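You operate a simulated robot arm through the tools that you are given. There is no shell and no other tool. Be economical: measure what you need, move in short steps, check, and stop when the job is done.

You are at the controls of a simulated two-armed robot. One attempt, no reset.

## Task
Fetch the small wood block and set it on the gold sheet. Then fetch the thick grey disc and set it on top of the squat grey tin. Then take the white reel on the right end of the near bench and put it away on the upper shelf of the checking bench. Do these in the order given.
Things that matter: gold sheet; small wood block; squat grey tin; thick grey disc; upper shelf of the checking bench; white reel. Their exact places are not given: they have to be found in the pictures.

It is judged by the outcome, as a careful person would: the job done as asked, and still so three seconds after it is handed in. It fails if anything else is knocked over, pushed out of place, dropped, spilled or broken. Flat cloth is picked up by pressing the open fingertips on it (5 to 10 N) and closing them slowly along it; thin cloth reads only 2 to 8 mm in the jaws.

## Robot
Two 6-joint arms with two-finger parallel grippers on one trunk, on a base that drives. Base frame: it is fixed to the floor where the robot stands at the start and does not move with it; the origin is under the middle of the robot, x ahead of it, y to its left, z up. Readings come in m, rad, newtons and seconds.
The left shoulder is at the start at [0.05, 0.17, 1.267], the right one opposite. Each reaches about 1.092 m from its shoulder. Places, roughly: gold sheet (7x14x1 cm) [0.5, 0.2, 1]; small wood block (6x4x3 cm) [0.5, -0.1, 0.9]; squat grey tin (6x6x5 cm) [3.5, -3, 1.2]; thick grey disc (5x5x2 cm) [0.9, -0.3, 0.9]; upper shelf of the checking bench (14x172 cm) [8.66, 2.74, 1.24]; white reel (8x8x5 cm) [1.1, -0.3, 0.9]. Payload 1.57 kg a hand.
Tool frame (each hand has its own): the origin (TCP) lies between the finger pads and is the grasp point; the fingertips stand 0.03 m ahead of it; z points along the fingers, y is the line along which they close. Largest opening 0.08 m; finger width 0.017, thickness 0.012; the body of the gripper, 0.04 by 0.082 m, starts 0.08 m behind the TCP.
Orientation is that of the tool frame in the base frame, as [roll, pitch, yaw] about the fixed x, y, z axes, in that order (R = Rz(yaw) Ry(pitch) Rx(roll)). With the fingers straight down and closing along the base's y, the tool's x points along the base's -x, its y along +y and its z along -z.

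## Interface
- The arms move only by the tool apply_moves. It takes "left_rows", "right_rows" or both (then of equal length, played together; a hand with none holds still); each is text: rows parted by semicolons, each of 7 numbers parted by spaces: the shift along the tool's x, y, z in m, then the turn, a rotation vector about the tool's x, y, z in rad, then the opening, from 0 (shut) to 1 (fully open). In form: x y z rx ry rz jaw; .... A call has 1 to 12 rows; each row shifts and turns the commanded pose from where the row before left it, along the tool's axes as they then stand. A row lasts 0.2 s, in which the tool goes at most 0.05 m and 0.15 rad; a call with a longer step from one row to the next is refused whole, and so is a gripper value outside its range. Where a pose cannot be reached the arm comes as near as it can. A force on the tool above 40 N (or 10 N above the force at the start of the call, whichever is more), or a blocked arm, ends the call early, and 0.2 s more pass. Each finger travels about 0.045 m/s and halts on what it meets, pressing with about 33 N; the grip force reading is that of the motor and also rises with nothing between the fingers. The clock runs only during rows and for 0.2 s after the last one: add rows that do not move to give the fingers time. The reply holds the time, the measured pose of the TCP, the force on the tool along the base axes, the opening and the grip force, in the units named above and with some noise, with the torque about the TCP (base axes, N m) and any sound that the robot's microphone picked up, and new pictures: "pictures" is both (left out), scene, wrist or none (wrist: the cameras of the hands that moved).
- Cameras (640 x 400 px; columns grow to the right, rows downward): "scene" is now at [0.0311, -0.0194, 1.8304]; the picture's right is [-0.27, -0.96, 0.00], its down [-0.76, 0.21, -0.61] and it looks along [0.59, -0.16, -0.79] (base axes); focal length 285 px, centre (320, 200). "left" rides on the left gripper at [0.072, 0.007, -0.122] in its tool frame; the picture's right is [-0.09, 1.00, 0.00], its down [-0.84, -0.08, -0.54] and it looks along [-0.54, -0.05, 0.84] (tool axes); focal length 238 px, centre (320, 200). "right" rides on the right gripper at [0.072, -0.007, -0.122] in its tool frame; the picture's right is [0.09, 1.00, 0.00], its down [-0.84, 0.08, -0.54] and it looks along [-0.54, 0.05, 0.84] (tool axes); focal length 238 px, centre (320, 200).
- lift_body(by): slides the trunk up (or, below 0, down) by that many m; the arms and the scene camera ride with it, the base frame stays. It gives what a move gives, with no picture.
- drive_base(legs): drives the robot by 1 to 6 legs, each [ahead, left, turn to the left] in m, m and rad, along the robot's own axes; the way and the turn of a leg run together, so that a leg with both is an arc; at most 1.5 m and 3.142 rad a leg. The arms and the cameras ride along, it lands a little off, and it stops where it bumps. It gives what a move gives, and a new picture of the scene camera.
- turn_head(pan, tilt): turns the head with the scene camera to pan (to the left, within 1.501 rad either way) and tilt (down, from -0.506 to 1.204), counted from straight ahead of the robot. It gives what a move gives, and a new picture of the scene camera.
- pixel_to_xyz(camera, pixels): for up to 12 pixels [column, row] of the newest picture of that camera ("zoom" is the newest enlarged one), the place [x, y, z] in the base frame of the surface seen there, good to about 0.002 m. No time passes.
- enlarge(camera, box): a new picture of the part [left, top, right, bottom] of that camera's present view, enlarged. No time passes.
- close_job(): hands the job in; it is judged then, once.

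Keep the steps short. Do not move on a guess: measure, check each grasp and each placing, and mend mistakes. In all there are 110 turns and 260 pictures (those below and enlarged ones count). Leave the grippers open and the arms clear of the work at the hand-in unless told otherwise, and finish with a single line.

The tools are called after "Request:" as name(argument=value, ...) on one line, values as JSON. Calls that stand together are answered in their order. apply_moves: Moves the arms, as the interface text tells. Its arguments: {"type":"object","properties":{"left_rows":{"type":"string"},"right_rows":{"type":"string"},"pictures":{"type":"string","enum":["both","scene","wrist","none"]}},"required":[]} The other tools are called the same way: lift_body (by) slides the trunk up or down; drive_base (legs) drives the base; turn_head (pan, tilt) turns the head that bears the scene camera; pixel_to_xyz (camera, pixels) gives the place of the surface under pixels of a picture; enlarge (camera, box) takes an enlarged picture of a part of a camera's view; close_job () hands the job in.

At the start:

```text
time_s: 0.0
left_ee_pos: [0.6494, 0.1165, 1.1567]
left_tcp_rot: [-3.141, -0.002, 3.141]
left_contact_force: [-0.5, 0.3, -0.3]
left_torque: [0.0, -0.03, 0.03]
left_finger_gap: 0.0803
left_finger_force: 0.0
right_ee_pos: [0.4751, -0.3788, 1.1573]
right_tcp_rot: [3.141, 0.0, -3.141]
right_contact_force: [1.2, -0.1, -0.4]
right_torque: [0.0, 0.02, -0.02]
right_finger_gap: 0.08
right_finger_force: 0.0
trunk travel left (down, up): [-0.882, 0.088]
robot x, y, heading: [-0.0003, -0.0002, -0.0]
head pan, tilt: [-0.271, 0.909]
```

scene: 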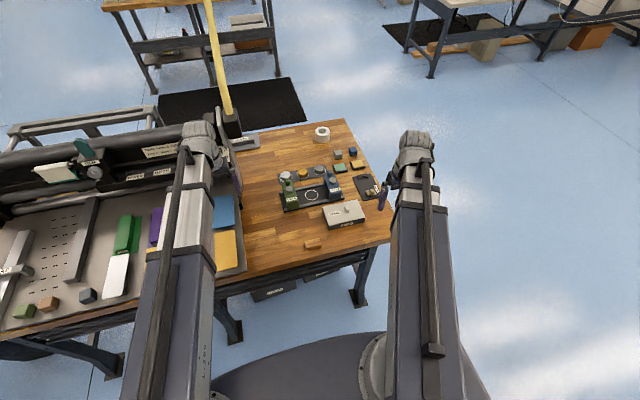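
right: 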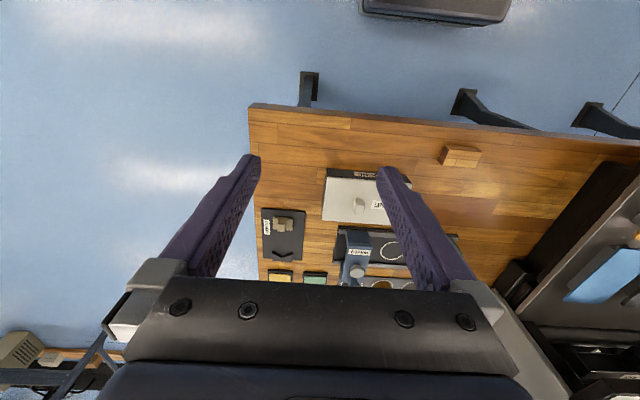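
left: 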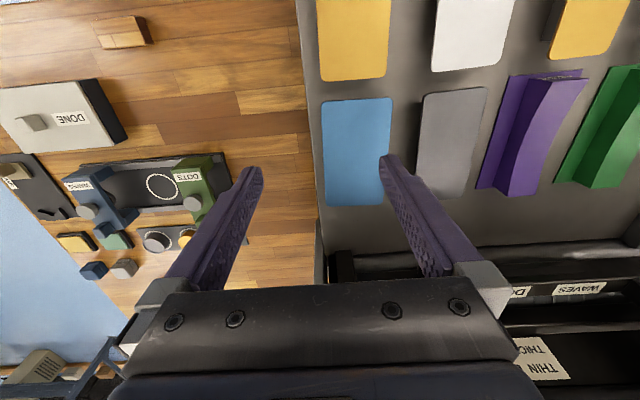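

I see the near bench with the wood block near (313,244), gold sheet near (228,248). I'll enlarge to look at the details.

Request:
enlarge(camera="scene", box=[200, 110, 400, 270])

Request:
pixel_to_xyz(camera="scene", pixels=[[313, 243], [313, 249], [306, 245], [320, 243], [228, 250], [218, 235], [236, 232], [220, 268], [240, 265], [322, 133], [344, 212]])

```text
2.50 times, centred on (300, 190) of scene
```

zoom: 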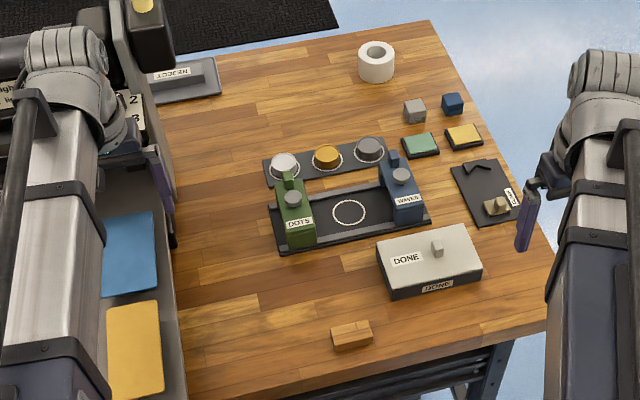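

```text
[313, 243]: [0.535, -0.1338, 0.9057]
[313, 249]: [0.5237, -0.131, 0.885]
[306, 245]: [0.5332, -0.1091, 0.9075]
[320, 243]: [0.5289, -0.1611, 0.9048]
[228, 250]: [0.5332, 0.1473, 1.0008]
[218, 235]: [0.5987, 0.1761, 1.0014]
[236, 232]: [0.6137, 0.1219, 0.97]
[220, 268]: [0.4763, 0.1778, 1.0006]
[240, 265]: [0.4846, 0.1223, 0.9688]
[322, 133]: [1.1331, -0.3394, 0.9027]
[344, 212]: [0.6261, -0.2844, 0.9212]
```

The yellow sheet in front is near [0.54,0.15,1.0]; the left wrist view shows a second yellow item at (590,25), so I'll measure both.

Request:
enlarge(camera="left", box=[300, 0, 640, 210])

Request:
pixel_to_xyz(camera="left", pixels=[[355, 40], [322, 76], [384, 76], [386, 5], [590, 25], [355, 150], [452, 140], [470, 30], [155, 242], [187, 238], [124, 268], [590, 5]])

Request:
enlarge(camera="left", box=[0, 130, 260, 300])

Request:
enlarge(camera="scene", box=[0, 180, 250, 340])

```text
1.88 times, centred on (470, 105) of left
```

zoom: 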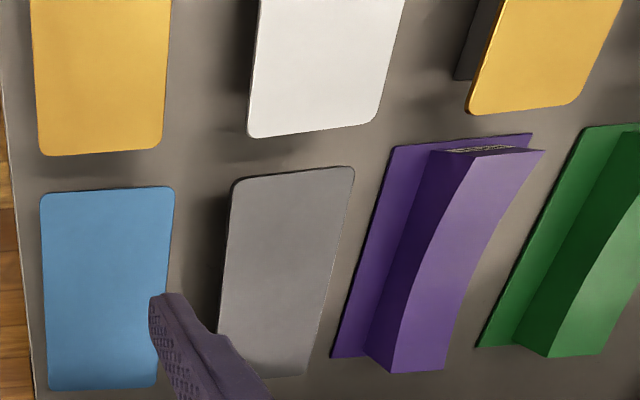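

```text
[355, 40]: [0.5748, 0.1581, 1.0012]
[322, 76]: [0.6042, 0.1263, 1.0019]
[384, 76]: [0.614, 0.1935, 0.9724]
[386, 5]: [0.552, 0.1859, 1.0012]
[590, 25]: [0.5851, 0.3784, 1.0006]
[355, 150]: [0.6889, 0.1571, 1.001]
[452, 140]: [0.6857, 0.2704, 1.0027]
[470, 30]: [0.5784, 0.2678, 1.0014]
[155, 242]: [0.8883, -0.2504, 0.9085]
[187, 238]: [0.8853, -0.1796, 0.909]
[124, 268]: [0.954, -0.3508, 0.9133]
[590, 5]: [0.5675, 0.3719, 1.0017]
```

```text
2.35 times, centred on (130, 215) of left
```

zoom: 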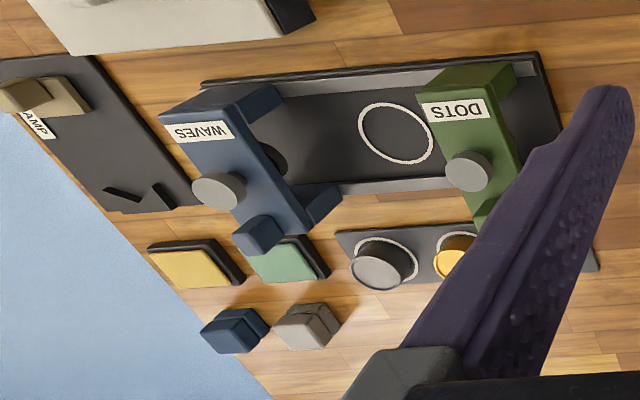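

```text
2.50 times, centred on (125, 260) of scene
```

zoom: 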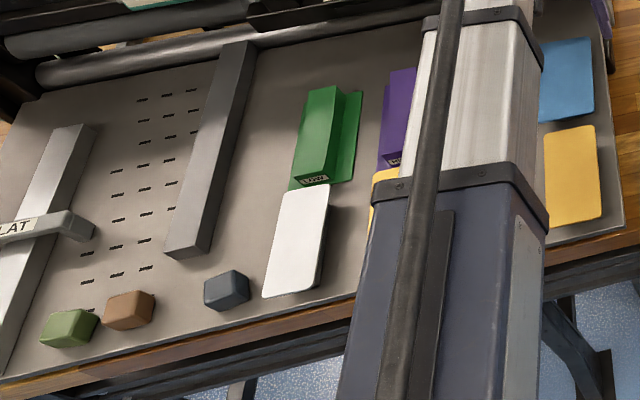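

Front sheet is the gold one (its centre about [0.54,0.155], other is at y 0.38). Now I'll measure the block's corners and the grey disc more exactly.

Request:
enlarge(camera="scene", box=[290, 225, 340, 257])

Request:
pixel_to_xyz(camera="left", pixels=[[96, 22], [136, 18], [104, 46], [145, 40], [120, 32], [120, 60]])

Request:
enlarge(camera="left", box=[80, 0, 180, 63])

```text
12.50 times, centred on (315, 241) of scene
```

zoom: 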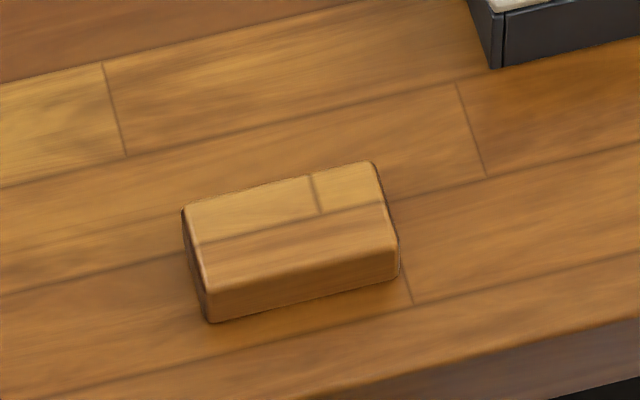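

```text
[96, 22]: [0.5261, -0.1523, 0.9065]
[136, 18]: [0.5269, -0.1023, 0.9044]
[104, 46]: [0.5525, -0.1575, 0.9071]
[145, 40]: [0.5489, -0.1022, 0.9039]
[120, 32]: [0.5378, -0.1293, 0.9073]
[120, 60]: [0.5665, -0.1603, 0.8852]
```

```text
6.35 times, centred on (130, 32) of left
```

zoom: 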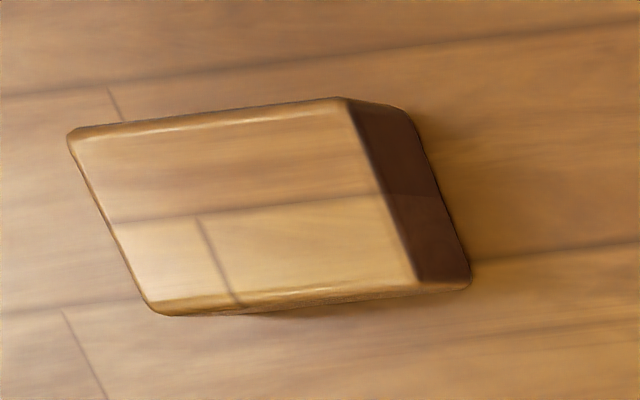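

Measure the block's four top corners in this zoom.

Request:
pixel_to_xyz(camera="zoom", pixels=[[76, 138], [336, 102], [408, 280], [165, 305], [248, 205], [500, 340]])

```text
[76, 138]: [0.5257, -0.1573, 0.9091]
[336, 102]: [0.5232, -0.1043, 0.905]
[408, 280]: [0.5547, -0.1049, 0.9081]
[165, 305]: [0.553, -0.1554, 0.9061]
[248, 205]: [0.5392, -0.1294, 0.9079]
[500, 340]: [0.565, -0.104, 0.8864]
```

Block centre is [0.539,-0.130], top 0.907, aligned with the axes. Bringing the open left hand above it at z≈1.03.

Request:
apply_moves(left_rows="0.0158 -0.0353 0.018 0 0 0 1;0.0158 -0.0353 0.018 0 0 0 1;0.0158 -0.0353 0.018 0 0 0 1;0.0158 -0.0353 0.018 0 0 0 1;0.0158 -0.0353 0.018 0 0 0 1;0.0158 -0.0353 0.018 0 0 0 1;0.0158 -0.0353 0.018 0 0 0 1;0 0 0 0 0 0 1", pictures="both")

```text
time_s: 1.8
left_ee_pos: [0.5359, -0.1297, 1.1568]
left_tcp_rot: [-3.141, -0.001, -3.141]
left_contact_force: [0.9, 0.9, -0.7]
left_torque: [-0.01, 0.01, 0.0]
left_finger_gap: 0.0801
left_finger_force: 0.0
left hand out of reach, approached as far as the arm can: row 1, 2, 3, 4, 5, 6, 7
right_ee_pos: [0.4749, -0.3779, 1.1571]
right_tcp_rot: [3.141, 0.0, -3.141]
right_contact_force: [-0.1, 0.1, 0.0]
right_torque: [-0.01, 0.03, -0.01]
right_finger_gap: 0.0799
right_finger_force: 0.0
trunk travel left (down, up): [-0.882, 0.088]
robot x, y, heading: [-0.0, 0.0009, -0.005]
head pan, tilt: [-0.271, 0.909]
```

scene: 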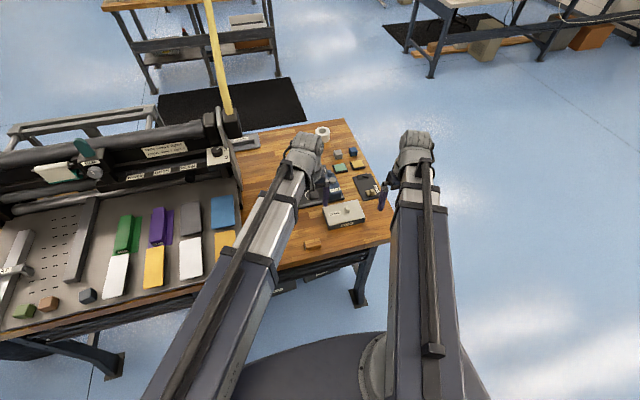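
left: 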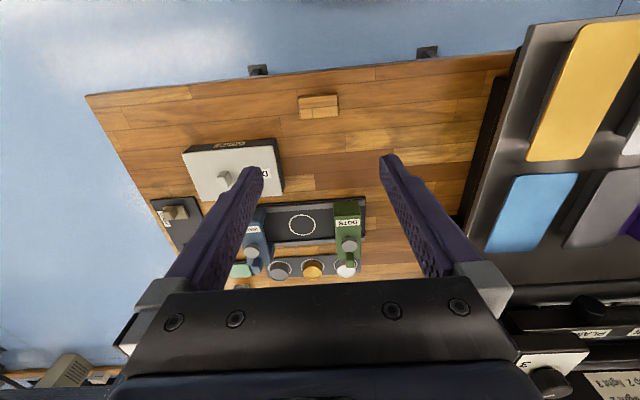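

The left hand sits over the block, but it can't go lower from this shoulder height. I'll lower the trunk a little and see how it responds.

Request:
lift_body(by=-0.1)

Request:
pixel_to_xyz(camera="left", pixels=[[300, 98], [338, 96], [320, 108], [240, 120], [380, 100], [225, 170], [345, 210], [200, 95]])

```text
time_s: 3.1
left_ee_pos: [0.5369, -0.1304, 1.057]
left_tcp_rot: [-3.141, -0.001, 3.14]
left_contact_force: [0.9, -0.1, 0.2]
left_torque: [-0.03, 0.0, 0.01]
left_finger_gap: 0.0804
left_finger_force: 0.1
right_ee_pos: [0.4751, -0.379, 1.0561]
right_tcp_rot: [3.141, 0.001, 3.141]
right_contact_force: [-0.8, 0.6, 0.0]
right_torque: [-0.01, 0.0, 0.04]
right_finger_gap: 0.08
right_finger_force: 0.0
trunk travel left (down, up): [-0.782, 0.188]
robot x, y, heading: [0.0004, -0.0044, -0.002]
head pan, tilt: [-0.271, 0.909]
```

```text
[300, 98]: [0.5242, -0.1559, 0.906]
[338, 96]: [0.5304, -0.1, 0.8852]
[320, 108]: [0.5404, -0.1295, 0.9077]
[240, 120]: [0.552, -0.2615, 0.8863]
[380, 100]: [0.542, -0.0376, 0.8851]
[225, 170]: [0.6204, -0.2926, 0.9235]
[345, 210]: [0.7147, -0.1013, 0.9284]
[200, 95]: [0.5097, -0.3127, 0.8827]
```

Bench top reads 0.885. Next I raise the right hand so it stays clear, then lower the trunk further.

Request:
apply_moves(right_rows="0 0 -0.04 0 0 0 1;0 0 -0.04 0 0 0 1;0 0 -0.04 0 0 0 1;0 0 -0.04 0 0 0 1", pictures="none")

Request:
lift_body(by=-0.11)

```text
time_s: 4.1
left_ee_pos: [0.5362, -0.1296, 1.0563]
left_tcp_rot: [-3.141, 0.0, 3.141]
left_contact_force: [0.2, -0.4, -0.2]
left_torque: [0.05, -0.01, 0.0]
left_finger_gap: 0.0799
left_finger_force: 0.2
right_ee_pos: [0.4747, -0.3788, 1.0578]
right_tcp_rot: [3.141, 0.0, 3.141]
right_contact_force: [0.1, -0.1, 0.0]
right_torque: [-0.02, 0.01, 0.0]
right_finger_gap: 0.0799
right_finger_force: 0.1
right hand out of reach, approached as far as the arm can: row 1, 2, 3, 4
trunk travel left (down, up): [-0.782, 0.188]
robot x, y, heading: [0.0012, 0.0003, 0.0]
head pan, tilt: [-0.271, 0.909]
```

```text
time_s: 5.5
left_ee_pos: [0.5352, -0.1292, 0.9463]
left_tcp_rot: [3.141, 0.001, -3.141]
left_contact_force: [0.9, 0.3, 0.3]
left_torque: [-0.02, -0.01, -0.02]
left_finger_gap: 0.0801
left_finger_force: 0.1
right_ee_pos: [0.476, -0.3795, 0.9477]
right_tcp_rot: [3.141, 0.001, 3.141]
right_contact_force: [0.1, 0.2, -0.6]
right_torque: [0.0, 0.02, 0.0]
right_finger_gap: 0.08
right_finger_force: 0.0
trunk travel left (down, up): [-0.672, 0.298]
robot x, y, heading: [-0.0018, 0.0004, -0.002]
head pan, tilt: [-0.271, 0.909]
```

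Height is evidently only set by the trunk here (both hands ride together). Before the last 2.5 cm I look at both hands.

Request:
turn_head(pan=-0.05, tilt=1.0)

Request:
enlarge(camera="left", box=[120, 0, 520, 250])

Request:
enlarge(camera="right", box=[0, 0, 640, 400])

```text
time_s: 6.3
left_ee_pos: [0.5349, -0.1304, 0.9477]
left_tcp_rot: [3.141, -0.001, -3.141]
left_contact_force: [0.0, -0.3, -0.1]
left_torque: [-0.01, -0.02, 0.04]
left_finger_gap: 0.0799
left_finger_force: 0.1
right_ee_pos: [0.4758, -0.38, 0.9462]
right_tcp_rot: [3.141, 0.002, 3.14]
right_contact_force: [-0.8, 0.1, -0.7]
right_torque: [0.02, 0.02, 0.02]
right_finger_gap: 0.0803
right_finger_force: 0.1
trunk travel left (down, up): [-0.672, 0.298]
robot x, y, heading: [-0.0013, -0.0015, -0.001]
head pan, tilt: [-0.051, 1.0]
```

scene: 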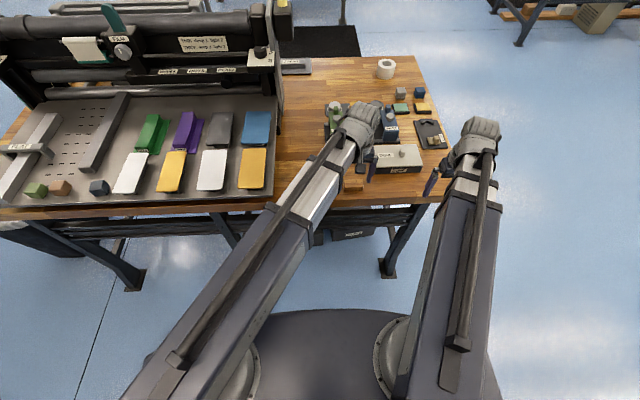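

```text
1.60 times, centred on (320, 125) of left
```

zoom: 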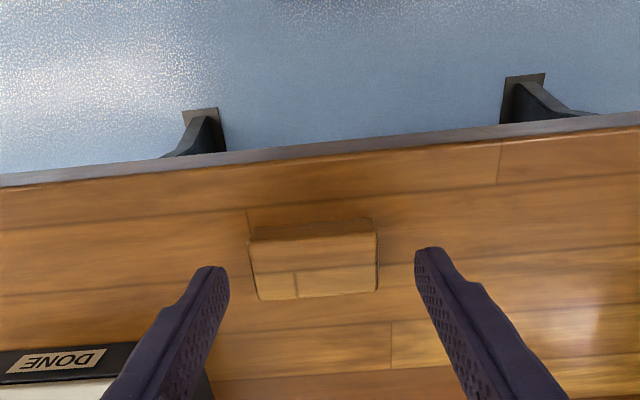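

```text
1.00 times, centred on (320, 200) of right (not enlarged: the box is as wide or as high as the picture)
```

zoom: 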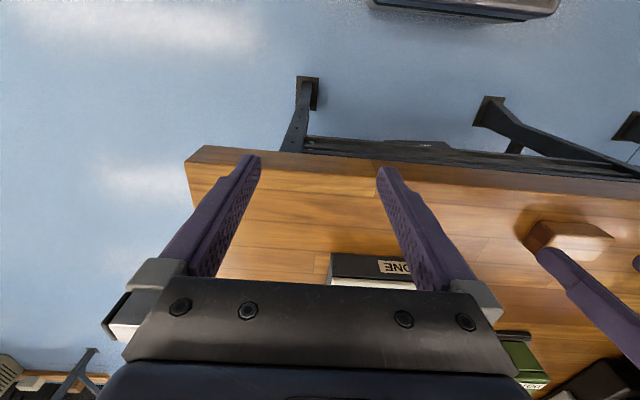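

Clear around both hands. I nudge x by 4 mm and go down 2.5 cm so the tips come to about z 0.892.

Request:
apply_moves(left_rows="-0.004 -0.001 0 0 0 0 1", pictures="none")

Request:
lift_body(by=-0.026)

Request:
apply_moves(left_rows="0 0 0 0 0 0 0.7;0 0 0 0 0 0 0.4;0 0 0 0 0 0 0.4;0 0 0 0 0 0 0.4;0 0 0 0 0 0 0.4", pictures="wrist")

```text
time_s: 6.7
left_ee_pos: [0.5412, -0.1306, 0.9465]
left_tcp_rot: [3.141, -0.001, -3.14]
left_contact_force: [-0.5, 0.1, 1.1]
left_torque: [0.0, -0.04, 0.01]
left_finger_gap: 0.08
left_finger_force: 0.0
right_ee_pos: [0.476, -0.3796, 0.9461]
right_tcp_rot: [-3.14, -0.001, 3.14]
right_contact_force: [0.6, -0.4, 0.2]
right_torque: [0.03, 0.0, 0.02]
right_finger_gap: 0.08
right_finger_force: 0.0
trunk travel left (down, up): [-0.672, 0.298]
robot x, y, heading: [0.0006, 0.0015, 0.001]
head pan, tilt: [-0.051, 1.0]
```

```text
time_s: 7.4
left_ee_pos: [0.5397, -0.131, 0.9209]
left_tcp_rot: [-3.141, -0.001, 3.141]
left_contact_force: [0.4, 0.0, 0.1]
left_torque: [-0.03, 0.0, -0.04]
left_finger_gap: 0.0801
left_finger_force: 0.1
right_ee_pos: [0.4754, -0.3786, 0.9207]
right_tcp_rot: [-3.141, 0.0, -3.14]
right_contact_force: [-0.9, 0.1, 0.5]
right_torque: [0.01, -0.01, -0.01]
right_finger_gap: 0.0799
right_finger_force: 0.1
trunk travel left (down, up): [-0.646, 0.324]
robot x, y, heading: [0.0015, 0.0026, 0.005]
head pan, tilt: [-0.051, 1.0]
```

```text
time_s: 8.6
left_ee_pos: [0.5407, -0.1311, 0.9222]
left_tcp_rot: [3.141, -0.001, -3.14]
left_contact_force: [0.8, 0.3, 0.9]
left_torque: [-0.05, 0.02, -0.02]
left_finger_gap: 0.0586
left_finger_force: 33.3
right_ee_pos: [0.4744, -0.3799, 0.9204]
right_tcp_rot: [-3.141, 0.0, -3.141]
right_contact_force: [0.1, -0.3, -0.9]
right_torque: [-0.02, -0.01, 0.01]
right_finger_gap: 0.0799
right_finger_force: 0.0
trunk travel left (down, up): [-0.646, 0.324]
robot x, y, heading: [-0.0007, 0.0017, 0.003]
head pan, tilt: [-0.051, 1.0]
```

left: 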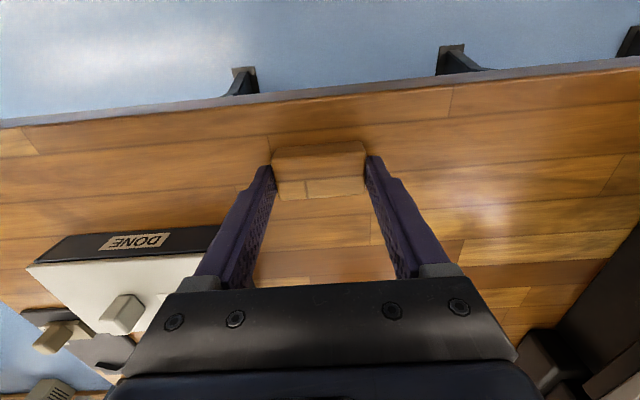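

Gripped: gap 58.6 mm at 33 N. Lift the trunk 0.17 m and measure the gold sheet's corners.

Request:
pixel_to_xyz(camera="scene", pixels=[[245, 149], [267, 149], [240, 187], [263, 187], [254, 168], [228, 168]])

Request:
lift_body(by=0.17)

```text
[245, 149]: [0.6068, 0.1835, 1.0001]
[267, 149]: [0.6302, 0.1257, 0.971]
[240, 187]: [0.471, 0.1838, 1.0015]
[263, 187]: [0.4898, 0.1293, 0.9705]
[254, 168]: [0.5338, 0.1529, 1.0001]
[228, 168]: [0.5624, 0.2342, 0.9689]
```

```text
time_s: 10.5
left_ee_pos: [0.5406, -0.1309, 1.0904]
left_tcp_rot: [-3.141, 0.001, 3.142]
left_contact_force: [0.8, 0.4, 0.3]
left_torque: [0.0, 0.01, 0.01]
left_finger_gap: 0.0321
left_finger_force: 0.1
right_ee_pos: [0.475, -0.3784, 1.0918]
right_tcp_rot: [-3.141, -0.001, 3.141]
right_contact_force: [-0.7, -0.3, -0.2]
right_torque: [0.03, 0.03, -0.01]
right_finger_gap: 0.08
right_finger_force: 0.0
trunk travel left (down, up): [-0.816, 0.154]
robot x, y, heading: [-0.0005, 0.001, 0.001]
head pan, tilt: [-0.051, 1.0]
```

The gap is now 32 mm with no force, so the block slipped out. I'll look where it is.

Request:
turn_head(pan=-0.15, tilt=1.1)

Request:
enlarge(camera="left", box=[220, 60, 420, 185])

```text
time_s: 11.2
left_ee_pos: [0.5405, -0.1305, 1.0907]
left_tcp_rot: [-3.141, 0.001, 3.141]
left_contact_force: [0.3, -0.2, 0.5]
left_torque: [-0.01, 0.02, 0.0]
left_finger_gap: 0.0321
left_finger_force: 0.1
right_ee_pos: [0.4761, -0.3791, 1.0909]
right_tcp_rot: [-3.141, 0.0, 3.141]
right_contact_force: [-0.2, 0.7, -0.2]
right_torque: [0.01, 0.04, 0.01]
right_finger_gap: 0.0799
right_finger_force: 0.1
trunk travel left (down, up): [-0.816, 0.154]
robot x, y, heading: [0.0012, -0.0007, -0.0]
head pan, tilt: [-0.15, 1.1]
```

scene: 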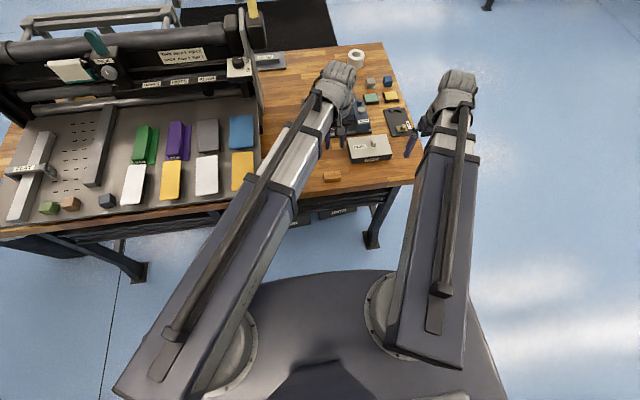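

```text
3.20 times, centred on (320, 122) of left
```

zoom: 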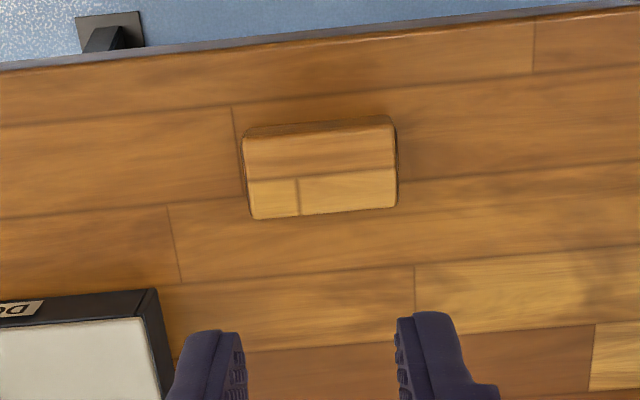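

Block is still upright on the bench. Measure it and the bench level again, so I can grip deeper.

Request:
pixel_to_xyz(camera="zoom", pixels=[[248, 142], [388, 122], [394, 204], [256, 213], [322, 170], [450, 170], [200, 170], [322, 250], [325, 127], [215, 345], [430, 330]])

```text
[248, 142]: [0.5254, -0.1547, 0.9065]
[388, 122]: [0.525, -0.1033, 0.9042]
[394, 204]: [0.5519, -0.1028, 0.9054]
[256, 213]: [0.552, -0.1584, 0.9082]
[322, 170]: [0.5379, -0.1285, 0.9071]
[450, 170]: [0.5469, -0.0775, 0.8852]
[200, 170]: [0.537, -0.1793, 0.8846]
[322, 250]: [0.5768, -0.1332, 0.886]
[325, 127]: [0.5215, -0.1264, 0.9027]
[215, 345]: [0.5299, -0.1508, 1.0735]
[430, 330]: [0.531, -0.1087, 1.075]
```

The block is 22 mm tall and in the same place. I move the right hand outwards past the bench's right edge, open the left and recentre it, then go deeper (tips ~0.887).

Request:
apply_moves(right_rows="0.02 -0.045 0 0 0 0 1;0.02 -0.045 0 0 0 0 1;0.02 -0.045 0 0 0 0 1;0 0 0 0 0 0 1;0 0 0 0 0 0 1;0 0 0 0 0 0 1", left_rows="0.002 0.0005 0 0 0 0 1;0 0 0 0 0 0 1;0 0 0 0 0 0 1;0 0 0 0 0 0 1;0 0 0 0 0 0 1;0 0 0 0 0 0 1", pictures="none")

Request:
lift_body(by=-0.16)

```text
time_s: 12.6
left_ee_pos: [0.539, -0.1308, 1.0912]
left_tcp_rot: [3.14, 0.0, 3.141]
left_contact_force: [-0.8, -0.3, 0.2]
left_torque: [-0.01, -0.02, -0.01]
left_finger_gap: 0.0801
left_finger_force: 0.0
right_ee_pos: [0.4177, -0.5127, 1.0898]
right_tcp_rot: [-3.14, 0.0, 3.141]
right_contact_force: [0.7, -0.6, -1.0]
right_torque: [0.02, 0.0, -0.01]
right_finger_gap: 0.0801
right_finger_force: 0.0
trunk travel left (down, up): [-0.816, 0.154]
robot x, y, heading: [0.0018, -0.0035, -0.001]
head pan, tilt: [-0.15, 1.1]
```

```text
time_s: 14.4
left_ee_pos: [0.5394, -0.1301, 0.9311]
left_tcp_rot: [3.141, -0.001, -3.14]
left_contact_force: [0.6, 0.2, 0.2]
left_torque: [0.01, 0.01, 0.01]
left_finger_gap: 0.0798
left_finger_force: 0.0
right_ee_pos: [0.418, -0.5126, 0.9301]
right_tcp_rot: [-3.14, 0.0, -3.141]
right_contact_force: [-0.4, -0.8, -0.7]
right_torque: [-0.02, -0.01, 0.0]
right_finger_gap: 0.0801
right_finger_force: 0.0
trunk travel left (down, up): [-0.656, 0.314]
robot x, y, heading: [-0.0031, -0.0006, -0.001]
head pan, tilt: [-0.15, 1.1]
```

Now down 13.5 mm (TCP ~0.917), and close fully.

Request:
lift_body(by=-0.0135)

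Request:
apply_moves(left_rows="0 0 0 0 0 0 0.7;0 0 0 0 0 0 0.4;0 0 0 0 0 0 0.1;0 0 0 0 0 0 0;0 0 0 0 0 0 0;0 0 0 0 0 0 0;0 0 0 0 0 0 0;0 0 0 0 0 0 0", pictures="none")

Request:
lift_body(by=0.02)

```text
time_s: 15.1
left_ee_pos: [0.5379, -0.1302, 0.9177]
left_tcp_rot: [3.141, 0.001, -3.141]
left_contact_force: [-0.1, 0.0, -0.6]
left_torque: [0.01, 0.01, 0.0]
left_finger_gap: 0.0801
left_finger_force: 0.0
right_ee_pos: [0.4175, -0.5118, 0.9168]
right_tcp_rot: [3.141, 0.001, 3.141]
right_contact_force: [0.2, -0.2, -0.2]
right_torque: [-0.02, -0.03, -0.01]
right_finger_gap: 0.0799
right_finger_force: 0.1
trunk travel left (down, up): [-0.642, 0.328]
robot x, y, heading: [0.0037, -0.0013, -0.003]
head pan, tilt: [-0.15, 1.1]
```

```text
time_s: 16.9
left_ee_pos: [0.5396, -0.1293, 0.9172]
left_tcp_rot: [3.14, -0.001, -3.141]
left_contact_force: [-0.1, 0.8, 0.0]
left_torque: [-0.02, 0.02, 0.0]
left_finger_gap: 0.0587
left_finger_force: 33.1
right_ee_pos: [0.4181, -0.5126, 0.9174]
right_tcp_rot: [3.14, 0.0, -3.141]
right_contact_force: [-0.6, 0.7, -0.8]
right_torque: [-0.01, -0.03, 0.01]
right_finger_gap: 0.0803
right_finger_force: 0.0
trunk travel left (down, up): [-0.642, 0.328]
robot x, y, heading: [0.0049, -0.0006, -0.002]
head pan, tilt: [-0.15, 1.1]
```

```text
time_s: 17.5
left_ee_pos: [0.5385, -0.1307, 0.9379]
left_tcp_rot: [3.141, 0.0, 3.142]
left_contact_force: [0.8, -0.9, 0.2]
left_torque: [0.01, 0.0, -0.02]
left_finger_gap: 0.0585
left_finger_force: 33.1
right_ee_pos: [0.4182, -0.5131, 0.9371]
right_tcp_rot: [-3.141, -0.001, -3.141]
right_contact_force: [-0.1, -0.4, -0.4]
right_torque: [0.0, 0.01, 0.0]
right_finger_gap: 0.0799
right_finger_force: 0.0
trunk travel left (down, up): [-0.662, 0.308]
robot x, y, heading: [-0.0011, -0.0038, 0.007]
head pan, tilt: [-0.15, 1.1]
```

Still 58.5 mm after 2 cm. Checking in the wrist view that it is really off the bench.

Request:
enlarge(camera="left", box=[220, 90, 420, 215])

```text
3.20 times, centred on (320, 152) of left
```

zoom: 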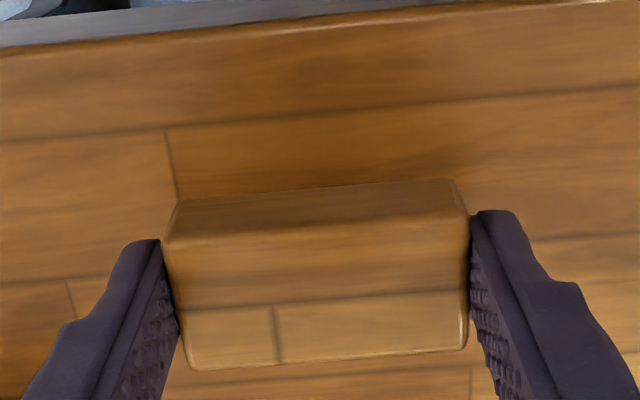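

It's held. Lift another 0.15 m in one go and check the gap, then swing left.

Request:
lift_body(by=0.15)

```text
time_s: 19.3
left_ee_pos: [0.5389, -0.1313, 1.087]
left_tcp_rot: [3.141, -0.001, -3.14]
left_contact_force: [0.0, 0.3, 0.0]
left_torque: [-0.01, -0.02, 0.0]
left_finger_gap: 0.0586
left_finger_force: 33.1
right_ee_pos: [0.418, -0.512, 1.088]
right_tcp_rot: [3.14, 0.0, -3.141]
right_contact_force: [1.2, -0.7, -0.3]
right_torque: [0.02, 0.0, 0.01]
right_finger_gap: 0.0799
right_finger_force: 0.1
trunk travel left (down, up): [-0.812, 0.158]
robot x, y, heading: [-0.0013, 0.0017, 0.003]
head pan, tilt: [-0.15, 1.1]
```

Held (58.6 mm). Move the hand 0.286 m to the left over the gold sheet.

Request:
apply_moves(left_rows="0 0.0358 0 0 0 0 0;0 0.0358 0 0 0 0 0;0 0.0358 0 0 0 0 0;0 0.0358 0 0 0 0 0;0 0.0358 0 0 0 0 0;0 0.0358 0 0 0 0 0;0 0.0358 0 0 0 0 0;0 0.0358 0 0 0 0 0;0 0 0 0 0 0 0", pictures="both")

```text
time_s: 21.3
left_ee_pos: [0.5401, 0.1549, 1.0881]
left_tcp_rot: [-3.14, -0.001, 3.139]
left_contact_force: [0.1, 0.2, -1.2]
left_torque: [0.02, -0.01, 0.02]
left_finger_gap: 0.0589
left_finger_force: 32.9
right_ee_pos: [0.4177, -0.5141, 1.0877]
right_tcp_rot: [-3.141, 0.0, -3.141]
right_contact_force: [-0.5, 1.0, -1.1]
right_torque: [-0.02, 0.0, 0.04]
right_finger_gap: 0.0801
right_finger_force: 0.1
trunk travel left (down, up): [-0.812, 0.158]
robot x, y, heading: [-0.0006, 0.0008, -0.001]
head pan, tilt: [-0.15, 1.1]
```

scene: 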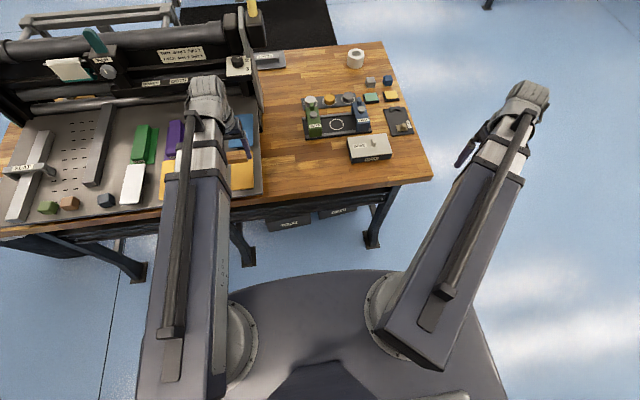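
left: 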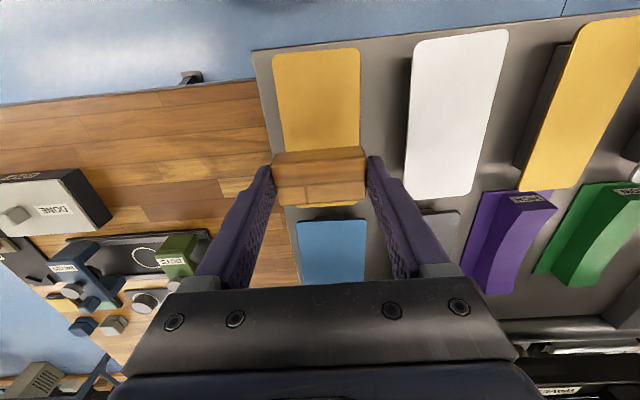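

Measure the sheet edges from this closer view before lowering.

Request:
pixel_to_xyz(camera="left", pixels=[[276, 80], [358, 80], [280, 130], [360, 125], [318, 51], [320, 90], [320, 209], [300, 207], [260, 100]])

Request:
enlarge(camera="left", box=[240, 40, 400, 240])

```text
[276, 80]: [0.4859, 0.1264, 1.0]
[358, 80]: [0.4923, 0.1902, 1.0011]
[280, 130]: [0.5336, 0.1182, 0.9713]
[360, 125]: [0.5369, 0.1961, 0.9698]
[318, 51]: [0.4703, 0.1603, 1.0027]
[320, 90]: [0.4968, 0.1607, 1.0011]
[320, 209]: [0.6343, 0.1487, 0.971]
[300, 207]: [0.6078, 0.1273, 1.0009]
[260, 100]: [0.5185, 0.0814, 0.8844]
```

```text
2.00 times, centred on (320, 140) of left
```

zoom: 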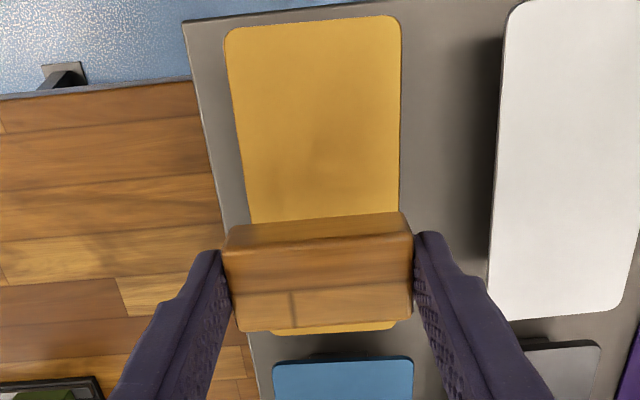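

Sheet centre [0.54,0.157], top 1.001. I shift 2 mm and lower 5.3 cm; block bottom should end 2 mm above it.

Request:
apply_moves(left_rows="0 0.002 0 0 0 0 0", pictures="none")

Request:
lift_body(by=-0.053)

Request:
enlarge(camera="left", box=[220, 60, 420, 240])

```text
time_s: 21.7
left_ee_pos: [0.5405, 0.1574, 1.0873]
left_tcp_rot: [-3.141, 0.001, 3.141]
left_contact_force: [0.5, -0.2, 0.4]
left_torque: [-0.04, 0.0, -0.02]
left_finger_gap: 0.0587
left_finger_force: 32.7
right_ee_pos: [0.4182, -0.5136, 1.0876]
right_tcp_rot: [-3.141, 0.001, -3.141]
right_contact_force: [0.1, -0.2, 0.1]
right_torque: [0.0, 0.03, 0.02]
right_finger_gap: 0.08
right_finger_force: 0.1
trunk travel left (down, up): [-0.812, 0.158]
robot x, y, heading: [0.0002, -0.0022, -0.003]
head pan, tilt: [-0.15, 1.1]
```

```text
time_s: 22.6
left_ee_pos: [0.54, 0.1564, 1.0345]
left_tcp_rot: [-3.141, 0.001, -3.141]
left_contact_force: [0.0, 0.6, 0.7]
left_torque: [0.01, -0.03, 0.0]
left_finger_gap: 0.0588
left_finger_force: 33.0
right_ee_pos: [0.4179, -0.5127, 1.0347]
right_tcp_rot: [-3.141, -0.001, -3.141]
right_contact_force: [0.4, 0.7, 0.0]
right_torque: [0.0, -0.03, -0.01]
right_finger_gap: 0.0801
right_finger_force: 0.0
trunk travel left (down, up): [-0.759, 0.211]
robot x, y, heading: [0.0016, 0.0031, 0.0]
head pan, tilt: [-0.15, 1.1]
```

```text
2.22 times, centred on (320, 150) of left
```

zoom: 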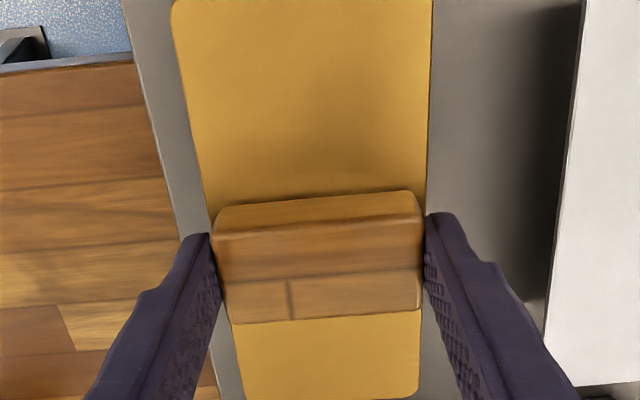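

Just over the sheet. Lower 1.5 mm and open.

Request:
lift_body(by=-0.0015)

Request:
apply_moves(left_rows="0 0 0 0 0 0 0.76;0 0 0 0 0 0 0.85;0 0 0 0 0 0 1;0 0 0 0 0 0 1", pictures="none")

Request:
lift_body(by=0.1)

Request:
enlarge(camera="left", box=[220, 0, 420, 240])

```text
time_s: 23.1
left_ee_pos: [0.5403, 0.1571, 1.033]
left_tcp_rot: [3.141, 0.0, -3.141]
left_contact_force: [1.9, 1.3, 8.7]
left_torque: [0.03, -0.07, 0.0]
left_finger_gap: 0.0589
left_finger_force: 33.1
right_ee_pos: [0.4172, -0.5136, 1.0336]
right_tcp_rot: [3.14, 0.0, -3.141]
right_contact_force: [0.4, 0.7, -0.8]
right_torque: [0.0, 0.0, 0.0]
right_finger_gap: 0.0799
right_finger_force: 0.1
trunk travel left (down, up): [-0.758, 0.212]
robot x, y, heading: [-0.0015, -0.001, 0.001]
head pan, tilt: [-0.15, 1.1]
```

```text
time_s: 24.1
left_ee_pos: [0.5393, 0.1579, 1.0315]
left_tcp_rot: [3.142, -0.001, 3.141]
left_contact_force: [0.1, 0.8, -0.1]
left_torque: [0.03, -0.02, 0.03]
left_finger_gap: 0.08
left_finger_force: 0.1
right_ee_pos: [0.4181, -0.513, 1.0333]
right_tcp_rot: [-3.141, 0.0, 3.141]
right_contact_force: [1.6, 0.5, 0.8]
right_torque: [0.01, -0.01, 0.03]
right_finger_gap: 0.0796
right_finger_force: 0.1
trunk travel left (down, up): [-0.758, 0.212]
robot x, y, heading: [-0.0024, -0.0013, 0.0]
head pan, tilt: [-0.15, 1.1]
```

```text
time_s: 25.4
left_ee_pos: [0.54, 0.1578, 1.1326]
left_tcp_rot: [-3.141, -0.002, 3.141]
left_contact_force: [-0.2, 0.4, -0.5]
left_torque: [-0.01, -0.02, -0.02]
left_finger_gap: 0.0801
left_finger_force: 0.1
right_ee_pos: [0.4176, -0.5135, 1.1335]
right_tcp_rot: [3.14, -0.002, -3.141]
right_contact_force: [-0.4, -0.2, -0.1]
right_torque: [0.03, -0.02, 0.01]
right_finger_gap: 0.0795
right_finger_force: 0.2
trunk travel left (down, up): [-0.858, 0.112]
robot x, y, heading: [-0.0009, -0.0008, 0.006]
head pan, tilt: [-0.15, 1.1]
```

```text
1.67 times, centred on (320, 120) of left
```

zoom: 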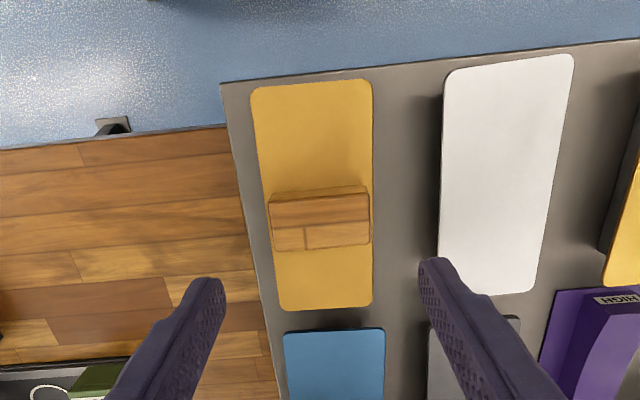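

Block is placed well. Next the discs: enlarge the row around (330,100), and pull the left hand back off the bench.

Request:
apply_moves(left_rows="0.042 0.005 0 0 0 0 1;0.042 0.005 0 0 0 0 1;0.042 0.005 0 0 0 0 1;0.042 0.005 0 0 0 0 1;0.042 0.005 0 0 0 0 1;0 0 0 0 0 0 1", right_rows="-0.045 0.01 0 0 0 0 1;-0.045 0.01 0 0 0 0 1;-0.045 0.01 0 0 0 0 1;-0.045 0.01 0 0 0 0 1;-0.045 0.01 0 0 0 0 1;0 0 0 0 0 0 1", pictures="both")

Request:
enlarge(camera="scene", box=[285, 70, 425, 160])

```text
time_s: 26.9
left_ee_pos: [0.4579, 0.1734, 1.1343]
left_tcp_rot: [-3.141, 0.0, 3.141]
left_contact_force: [1.1, -0.3, -0.7]
left_torque: [0.04, 0.0, 0.0]
left_finger_gap: 0.0801
left_finger_force: 0.1
left hand out of reach, approached as far as the arm can: row 3, 4, 5
right_ee_pos: [0.6407, -0.4646, 1.1324]
right_tcp_rot: [3.141, -0.001, -3.141]
right_contact_force: [-0.5, 0.4, 0.1]
right_torque: [-0.02, 0.0, 0.03]
right_finger_gap: 0.0801
right_finger_force: 0.1
trunk travel left (down, up): [-0.858, 0.112]
robot x, y, heading: [0.001, 0.0007, 0.002]
head pan, tilt: [-0.15, 1.1]
```

scene: 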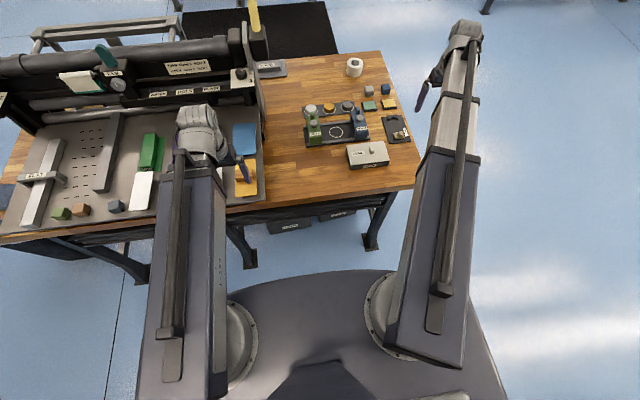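
right: 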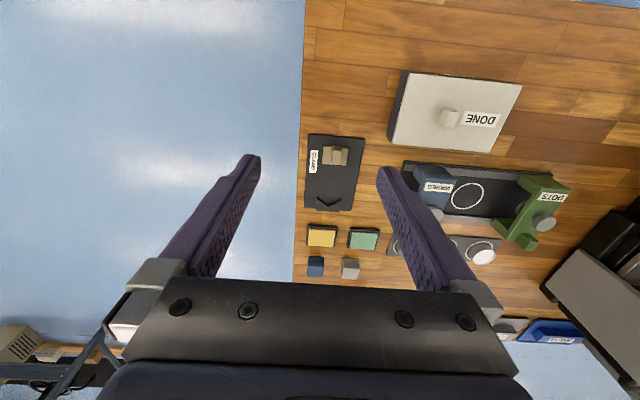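
left: 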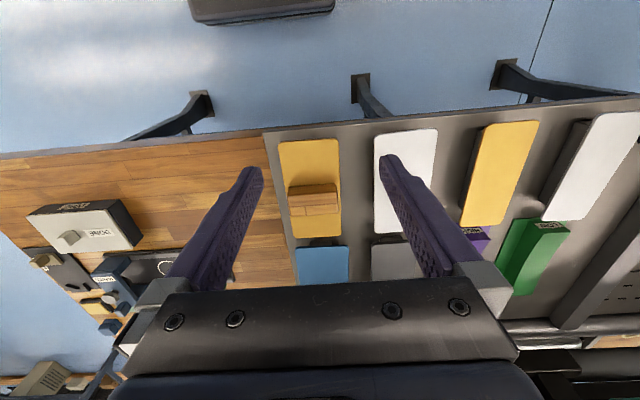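

```text
4.44 times, centred on (355, 115) of scene
```

zoom: 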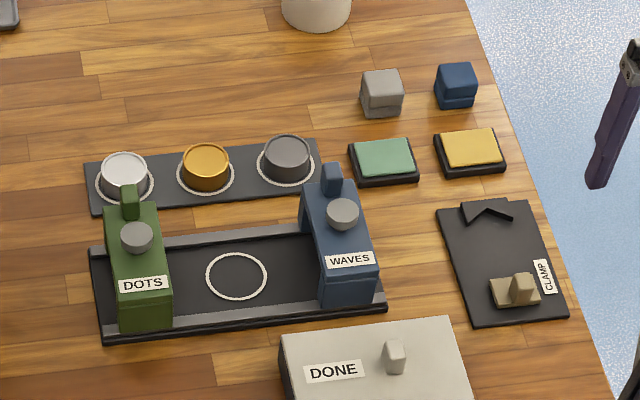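

The grey disc is the right-hand one in the row (zoom 287,150). Measuring it, its neighbours and the knob heights.

Request:
pixel_to_xyz(camera="zoom", pixels=[[287, 146], [266, 150], [310, 152], [287, 137], [206, 155], [342, 205], [331, 170], [137, 230], [129, 190], [245, 180], [300, 190], [395, 350]])

Request:
pixel_to_xyz(camera="scene", pixels=[[355, 65], [348, 62], [362, 62], [240, 72], [200, 160]])

```text
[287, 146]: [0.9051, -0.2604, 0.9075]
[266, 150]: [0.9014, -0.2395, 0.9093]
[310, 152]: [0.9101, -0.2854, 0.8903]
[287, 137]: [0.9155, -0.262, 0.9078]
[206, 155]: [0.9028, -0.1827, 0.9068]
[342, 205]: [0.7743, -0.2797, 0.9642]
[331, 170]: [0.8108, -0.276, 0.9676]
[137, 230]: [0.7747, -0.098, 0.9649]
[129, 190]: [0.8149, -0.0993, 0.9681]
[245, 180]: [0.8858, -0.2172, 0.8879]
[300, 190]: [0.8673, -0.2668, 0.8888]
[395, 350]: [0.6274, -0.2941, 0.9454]
```

```text
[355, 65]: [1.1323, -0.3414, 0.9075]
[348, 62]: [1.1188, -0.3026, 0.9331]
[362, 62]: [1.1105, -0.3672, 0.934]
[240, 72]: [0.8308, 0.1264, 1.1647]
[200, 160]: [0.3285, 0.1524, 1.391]
```

Disc centre ≈ [0.903,-0.262], top 0.908, tray 0.888; the neighbour disc is 8 cm off so I'll open only to 0.8. I'll use the left arm and send the right hand back off the bench; first two-thirds of the way at height.

Request:
apply_moves(left_rows="0 -0.045 0 0 0 0 0.8;-0.02 -0.043 0 0 0 0 0.8;-0.02 -0.043 0 0 0 0 0.8;-0.02 -0.043 0 0 0 0 0.8;-0.02 -0.043 0 0 0 0 0.8;-0.03 -0.038 0 0 0 0 0.8;-0.03 -0.038 0 0 0 0 0.8;-0.03 -0.036 0 0 0 0 0.8;0 0 0 0 0 0 0.8", right_rows="0.045 -0.01 0 0 0 0 1;0.045 -0.01 0 0 0 0 1;0.045 -0.01 0 0 0 0 1;0.045 -0.01 0 0 0 0 1;0.045 -0.01 0 0 0 0 1;0 0 0 0 0 0 1;0 0 0 0 0 0 1;0 0 0 0 0 0 1;0 0 0 0 0 0 1", pictures="none")

```text
time_s: 28.9
left_ee_pos: [0.6224, -0.1557, 1.133]
left_tcp_rot: [-3.138, 0.002, 3.141]
left_contact_force: [0.3, 0.6, 0.0]
left_torque: [0.03, -0.05, -0.02]
left_finger_gap: 0.064
left_finger_force: 0.1
left hand out of reach, approached as far as the arm can: row 7
right_ee_pos: [0.4156, -0.5097, 1.1328]
right_tcp_rot: [-3.141, 0.0, -3.141]
right_contact_force: [0.5, 0.1, 0.0]
right_torque: [-0.04, -0.01, 0.01]
right_finger_gap: 0.08
right_finger_force: 0.0
trunk travel left (down, up): [-0.858, 0.112]
robot x, y, heading: [0.0003, 0.0002, 0.004]
head pan, tilt: [-0.15, 1.1]
```

Now on towards [0.903,-0.262].

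Request:
apply_moves(left_rows="-0.04 -0.0152 0 0 0 0 0.8;-0.04 -0.0152 0 0 0 0 0.8;-0.04 -0.0152 0 0 0 0 0.8;-0.04 -0.0152 0 0 0 0 0.8;-0.04 -0.0152 0 0 0 0 0.8;-0.04 -0.0152 0 0 0 0 0.8;-0.04 -0.0152 0 0 0 0 0.8;0 0 0 0 0 0 0.8", pictures="both")

```text
time_s: 30.6
left_ee_pos: [0.8246, -0.2317, 1.1328]
left_tcp_rot: [-3.14, 0.003, 3.141]
left_contact_force: [-0.6, 0.7, -0.4]
left_torque: [0.03, -0.01, -0.01]
left_finger_gap: 0.0641
left_finger_force: 0.0
left hand out of reach, approached as far as the arm can: row 6, 7
right_ee_pos: [0.417, -0.5103, 1.1338]
right_tcp_rot: [-3.14, 0.0, -3.141]
right_contact_force: [-0.6, -0.2, -0.5]
right_torque: [-0.01, 0.01, -0.01]
right_finger_gap: 0.0798
right_finger_force: 0.0
trunk travel left (down, up): [-0.858, 0.112]
robot x, y, heading: [0.0016, 0.0013, -0.003]
head pan, tilt: [-0.15, 1.1]
```

scene: 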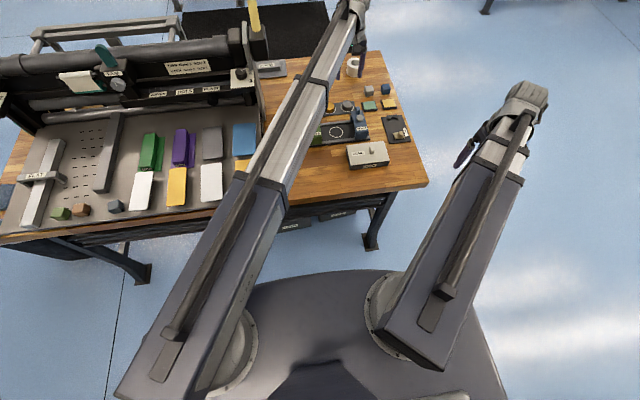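
left: 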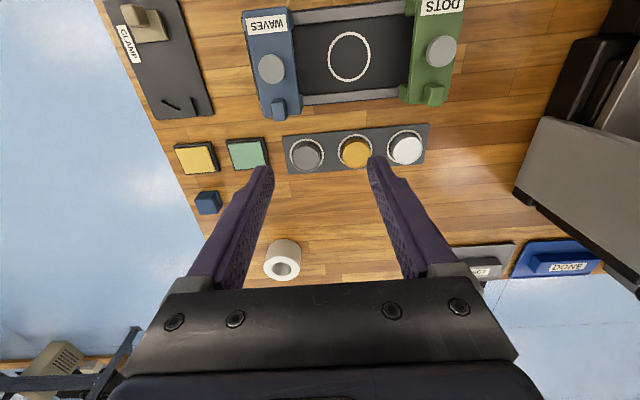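

Left hand tops out at ~0.87 m reach. I'll check the room in front of the base before driving closer.

Request:
pixel_to_xyz(camera="scene", pixels=[[330, 271], [250, 283], [370, 240], [252, 262], [400, 190], [427, 186], [235, 208]])

Request:
enlarge(camera="left", box=[270, 110, 440, 190])

```text
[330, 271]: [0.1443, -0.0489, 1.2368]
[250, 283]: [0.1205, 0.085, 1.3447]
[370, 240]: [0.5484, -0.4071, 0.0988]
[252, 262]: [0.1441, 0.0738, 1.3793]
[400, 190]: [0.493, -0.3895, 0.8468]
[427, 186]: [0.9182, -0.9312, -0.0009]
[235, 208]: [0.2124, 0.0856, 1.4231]
```

```text
3.76 times, centred on (355, 150) of left
```

zoom: 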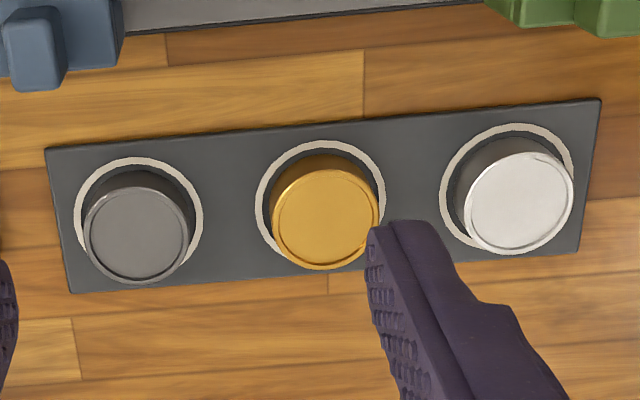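

Trunk front is at x 0.14, bench edge 0.49: room enough. Measure the disc's rim here, then drive 5 cm ahead and 30 cm to the right.

Request:
pixel_to_xyz(camera="zoom", pixels=[[136, 234], [86, 234], [186, 232], [136, 190], [136, 278], [325, 218], [278, 222], [374, 214], [140, 170]])

Request:
drive_base(legs=[[0.05, -0.3, 0]])

```text
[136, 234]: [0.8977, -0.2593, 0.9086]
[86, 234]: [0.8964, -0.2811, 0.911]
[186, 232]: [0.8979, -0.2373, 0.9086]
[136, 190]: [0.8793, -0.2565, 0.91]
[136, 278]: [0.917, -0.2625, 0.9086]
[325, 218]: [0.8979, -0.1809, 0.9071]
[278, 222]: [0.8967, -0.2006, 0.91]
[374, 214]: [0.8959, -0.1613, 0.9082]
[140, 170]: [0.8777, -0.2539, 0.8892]
```

```text
time_s: 32.8
left_ee_pos: [0.8787, -0.5314, 1.1317]
left_tcp_rot: [-3.14, 0.003, -3.131]
left_contact_force: [-0.5, -0.3, 0.4]
left_torque: [0.04, -0.02, -0.01]
left_finger_gap: 0.064
left_finger_force: 0.1
right_ee_pos: [0.4744, -0.8148, 1.132]
right_tcp_rot: [3.14, 0.0, -3.131]
right_contact_force: [-0.3, -0.1, -0.4]
right_torque: [0.05, -0.01, -0.02]
right_finger_gap: 0.0803
right_finger_force: 0.0
trunk travel left (down, up): [-0.858, 0.112]
robot x, y, heading: [0.0509, -0.3084, 0.01]
head pan, tilt: [-0.15, 1.1]
```

scene: 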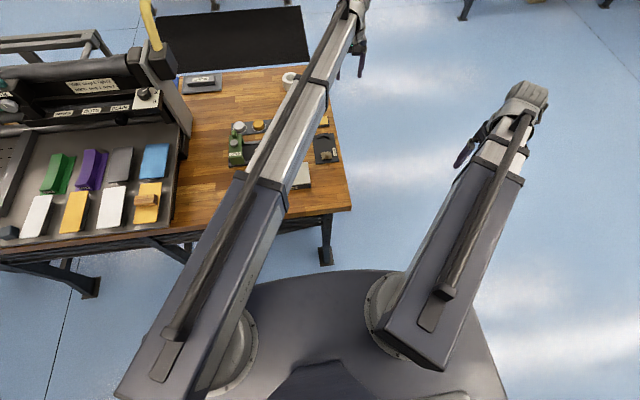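

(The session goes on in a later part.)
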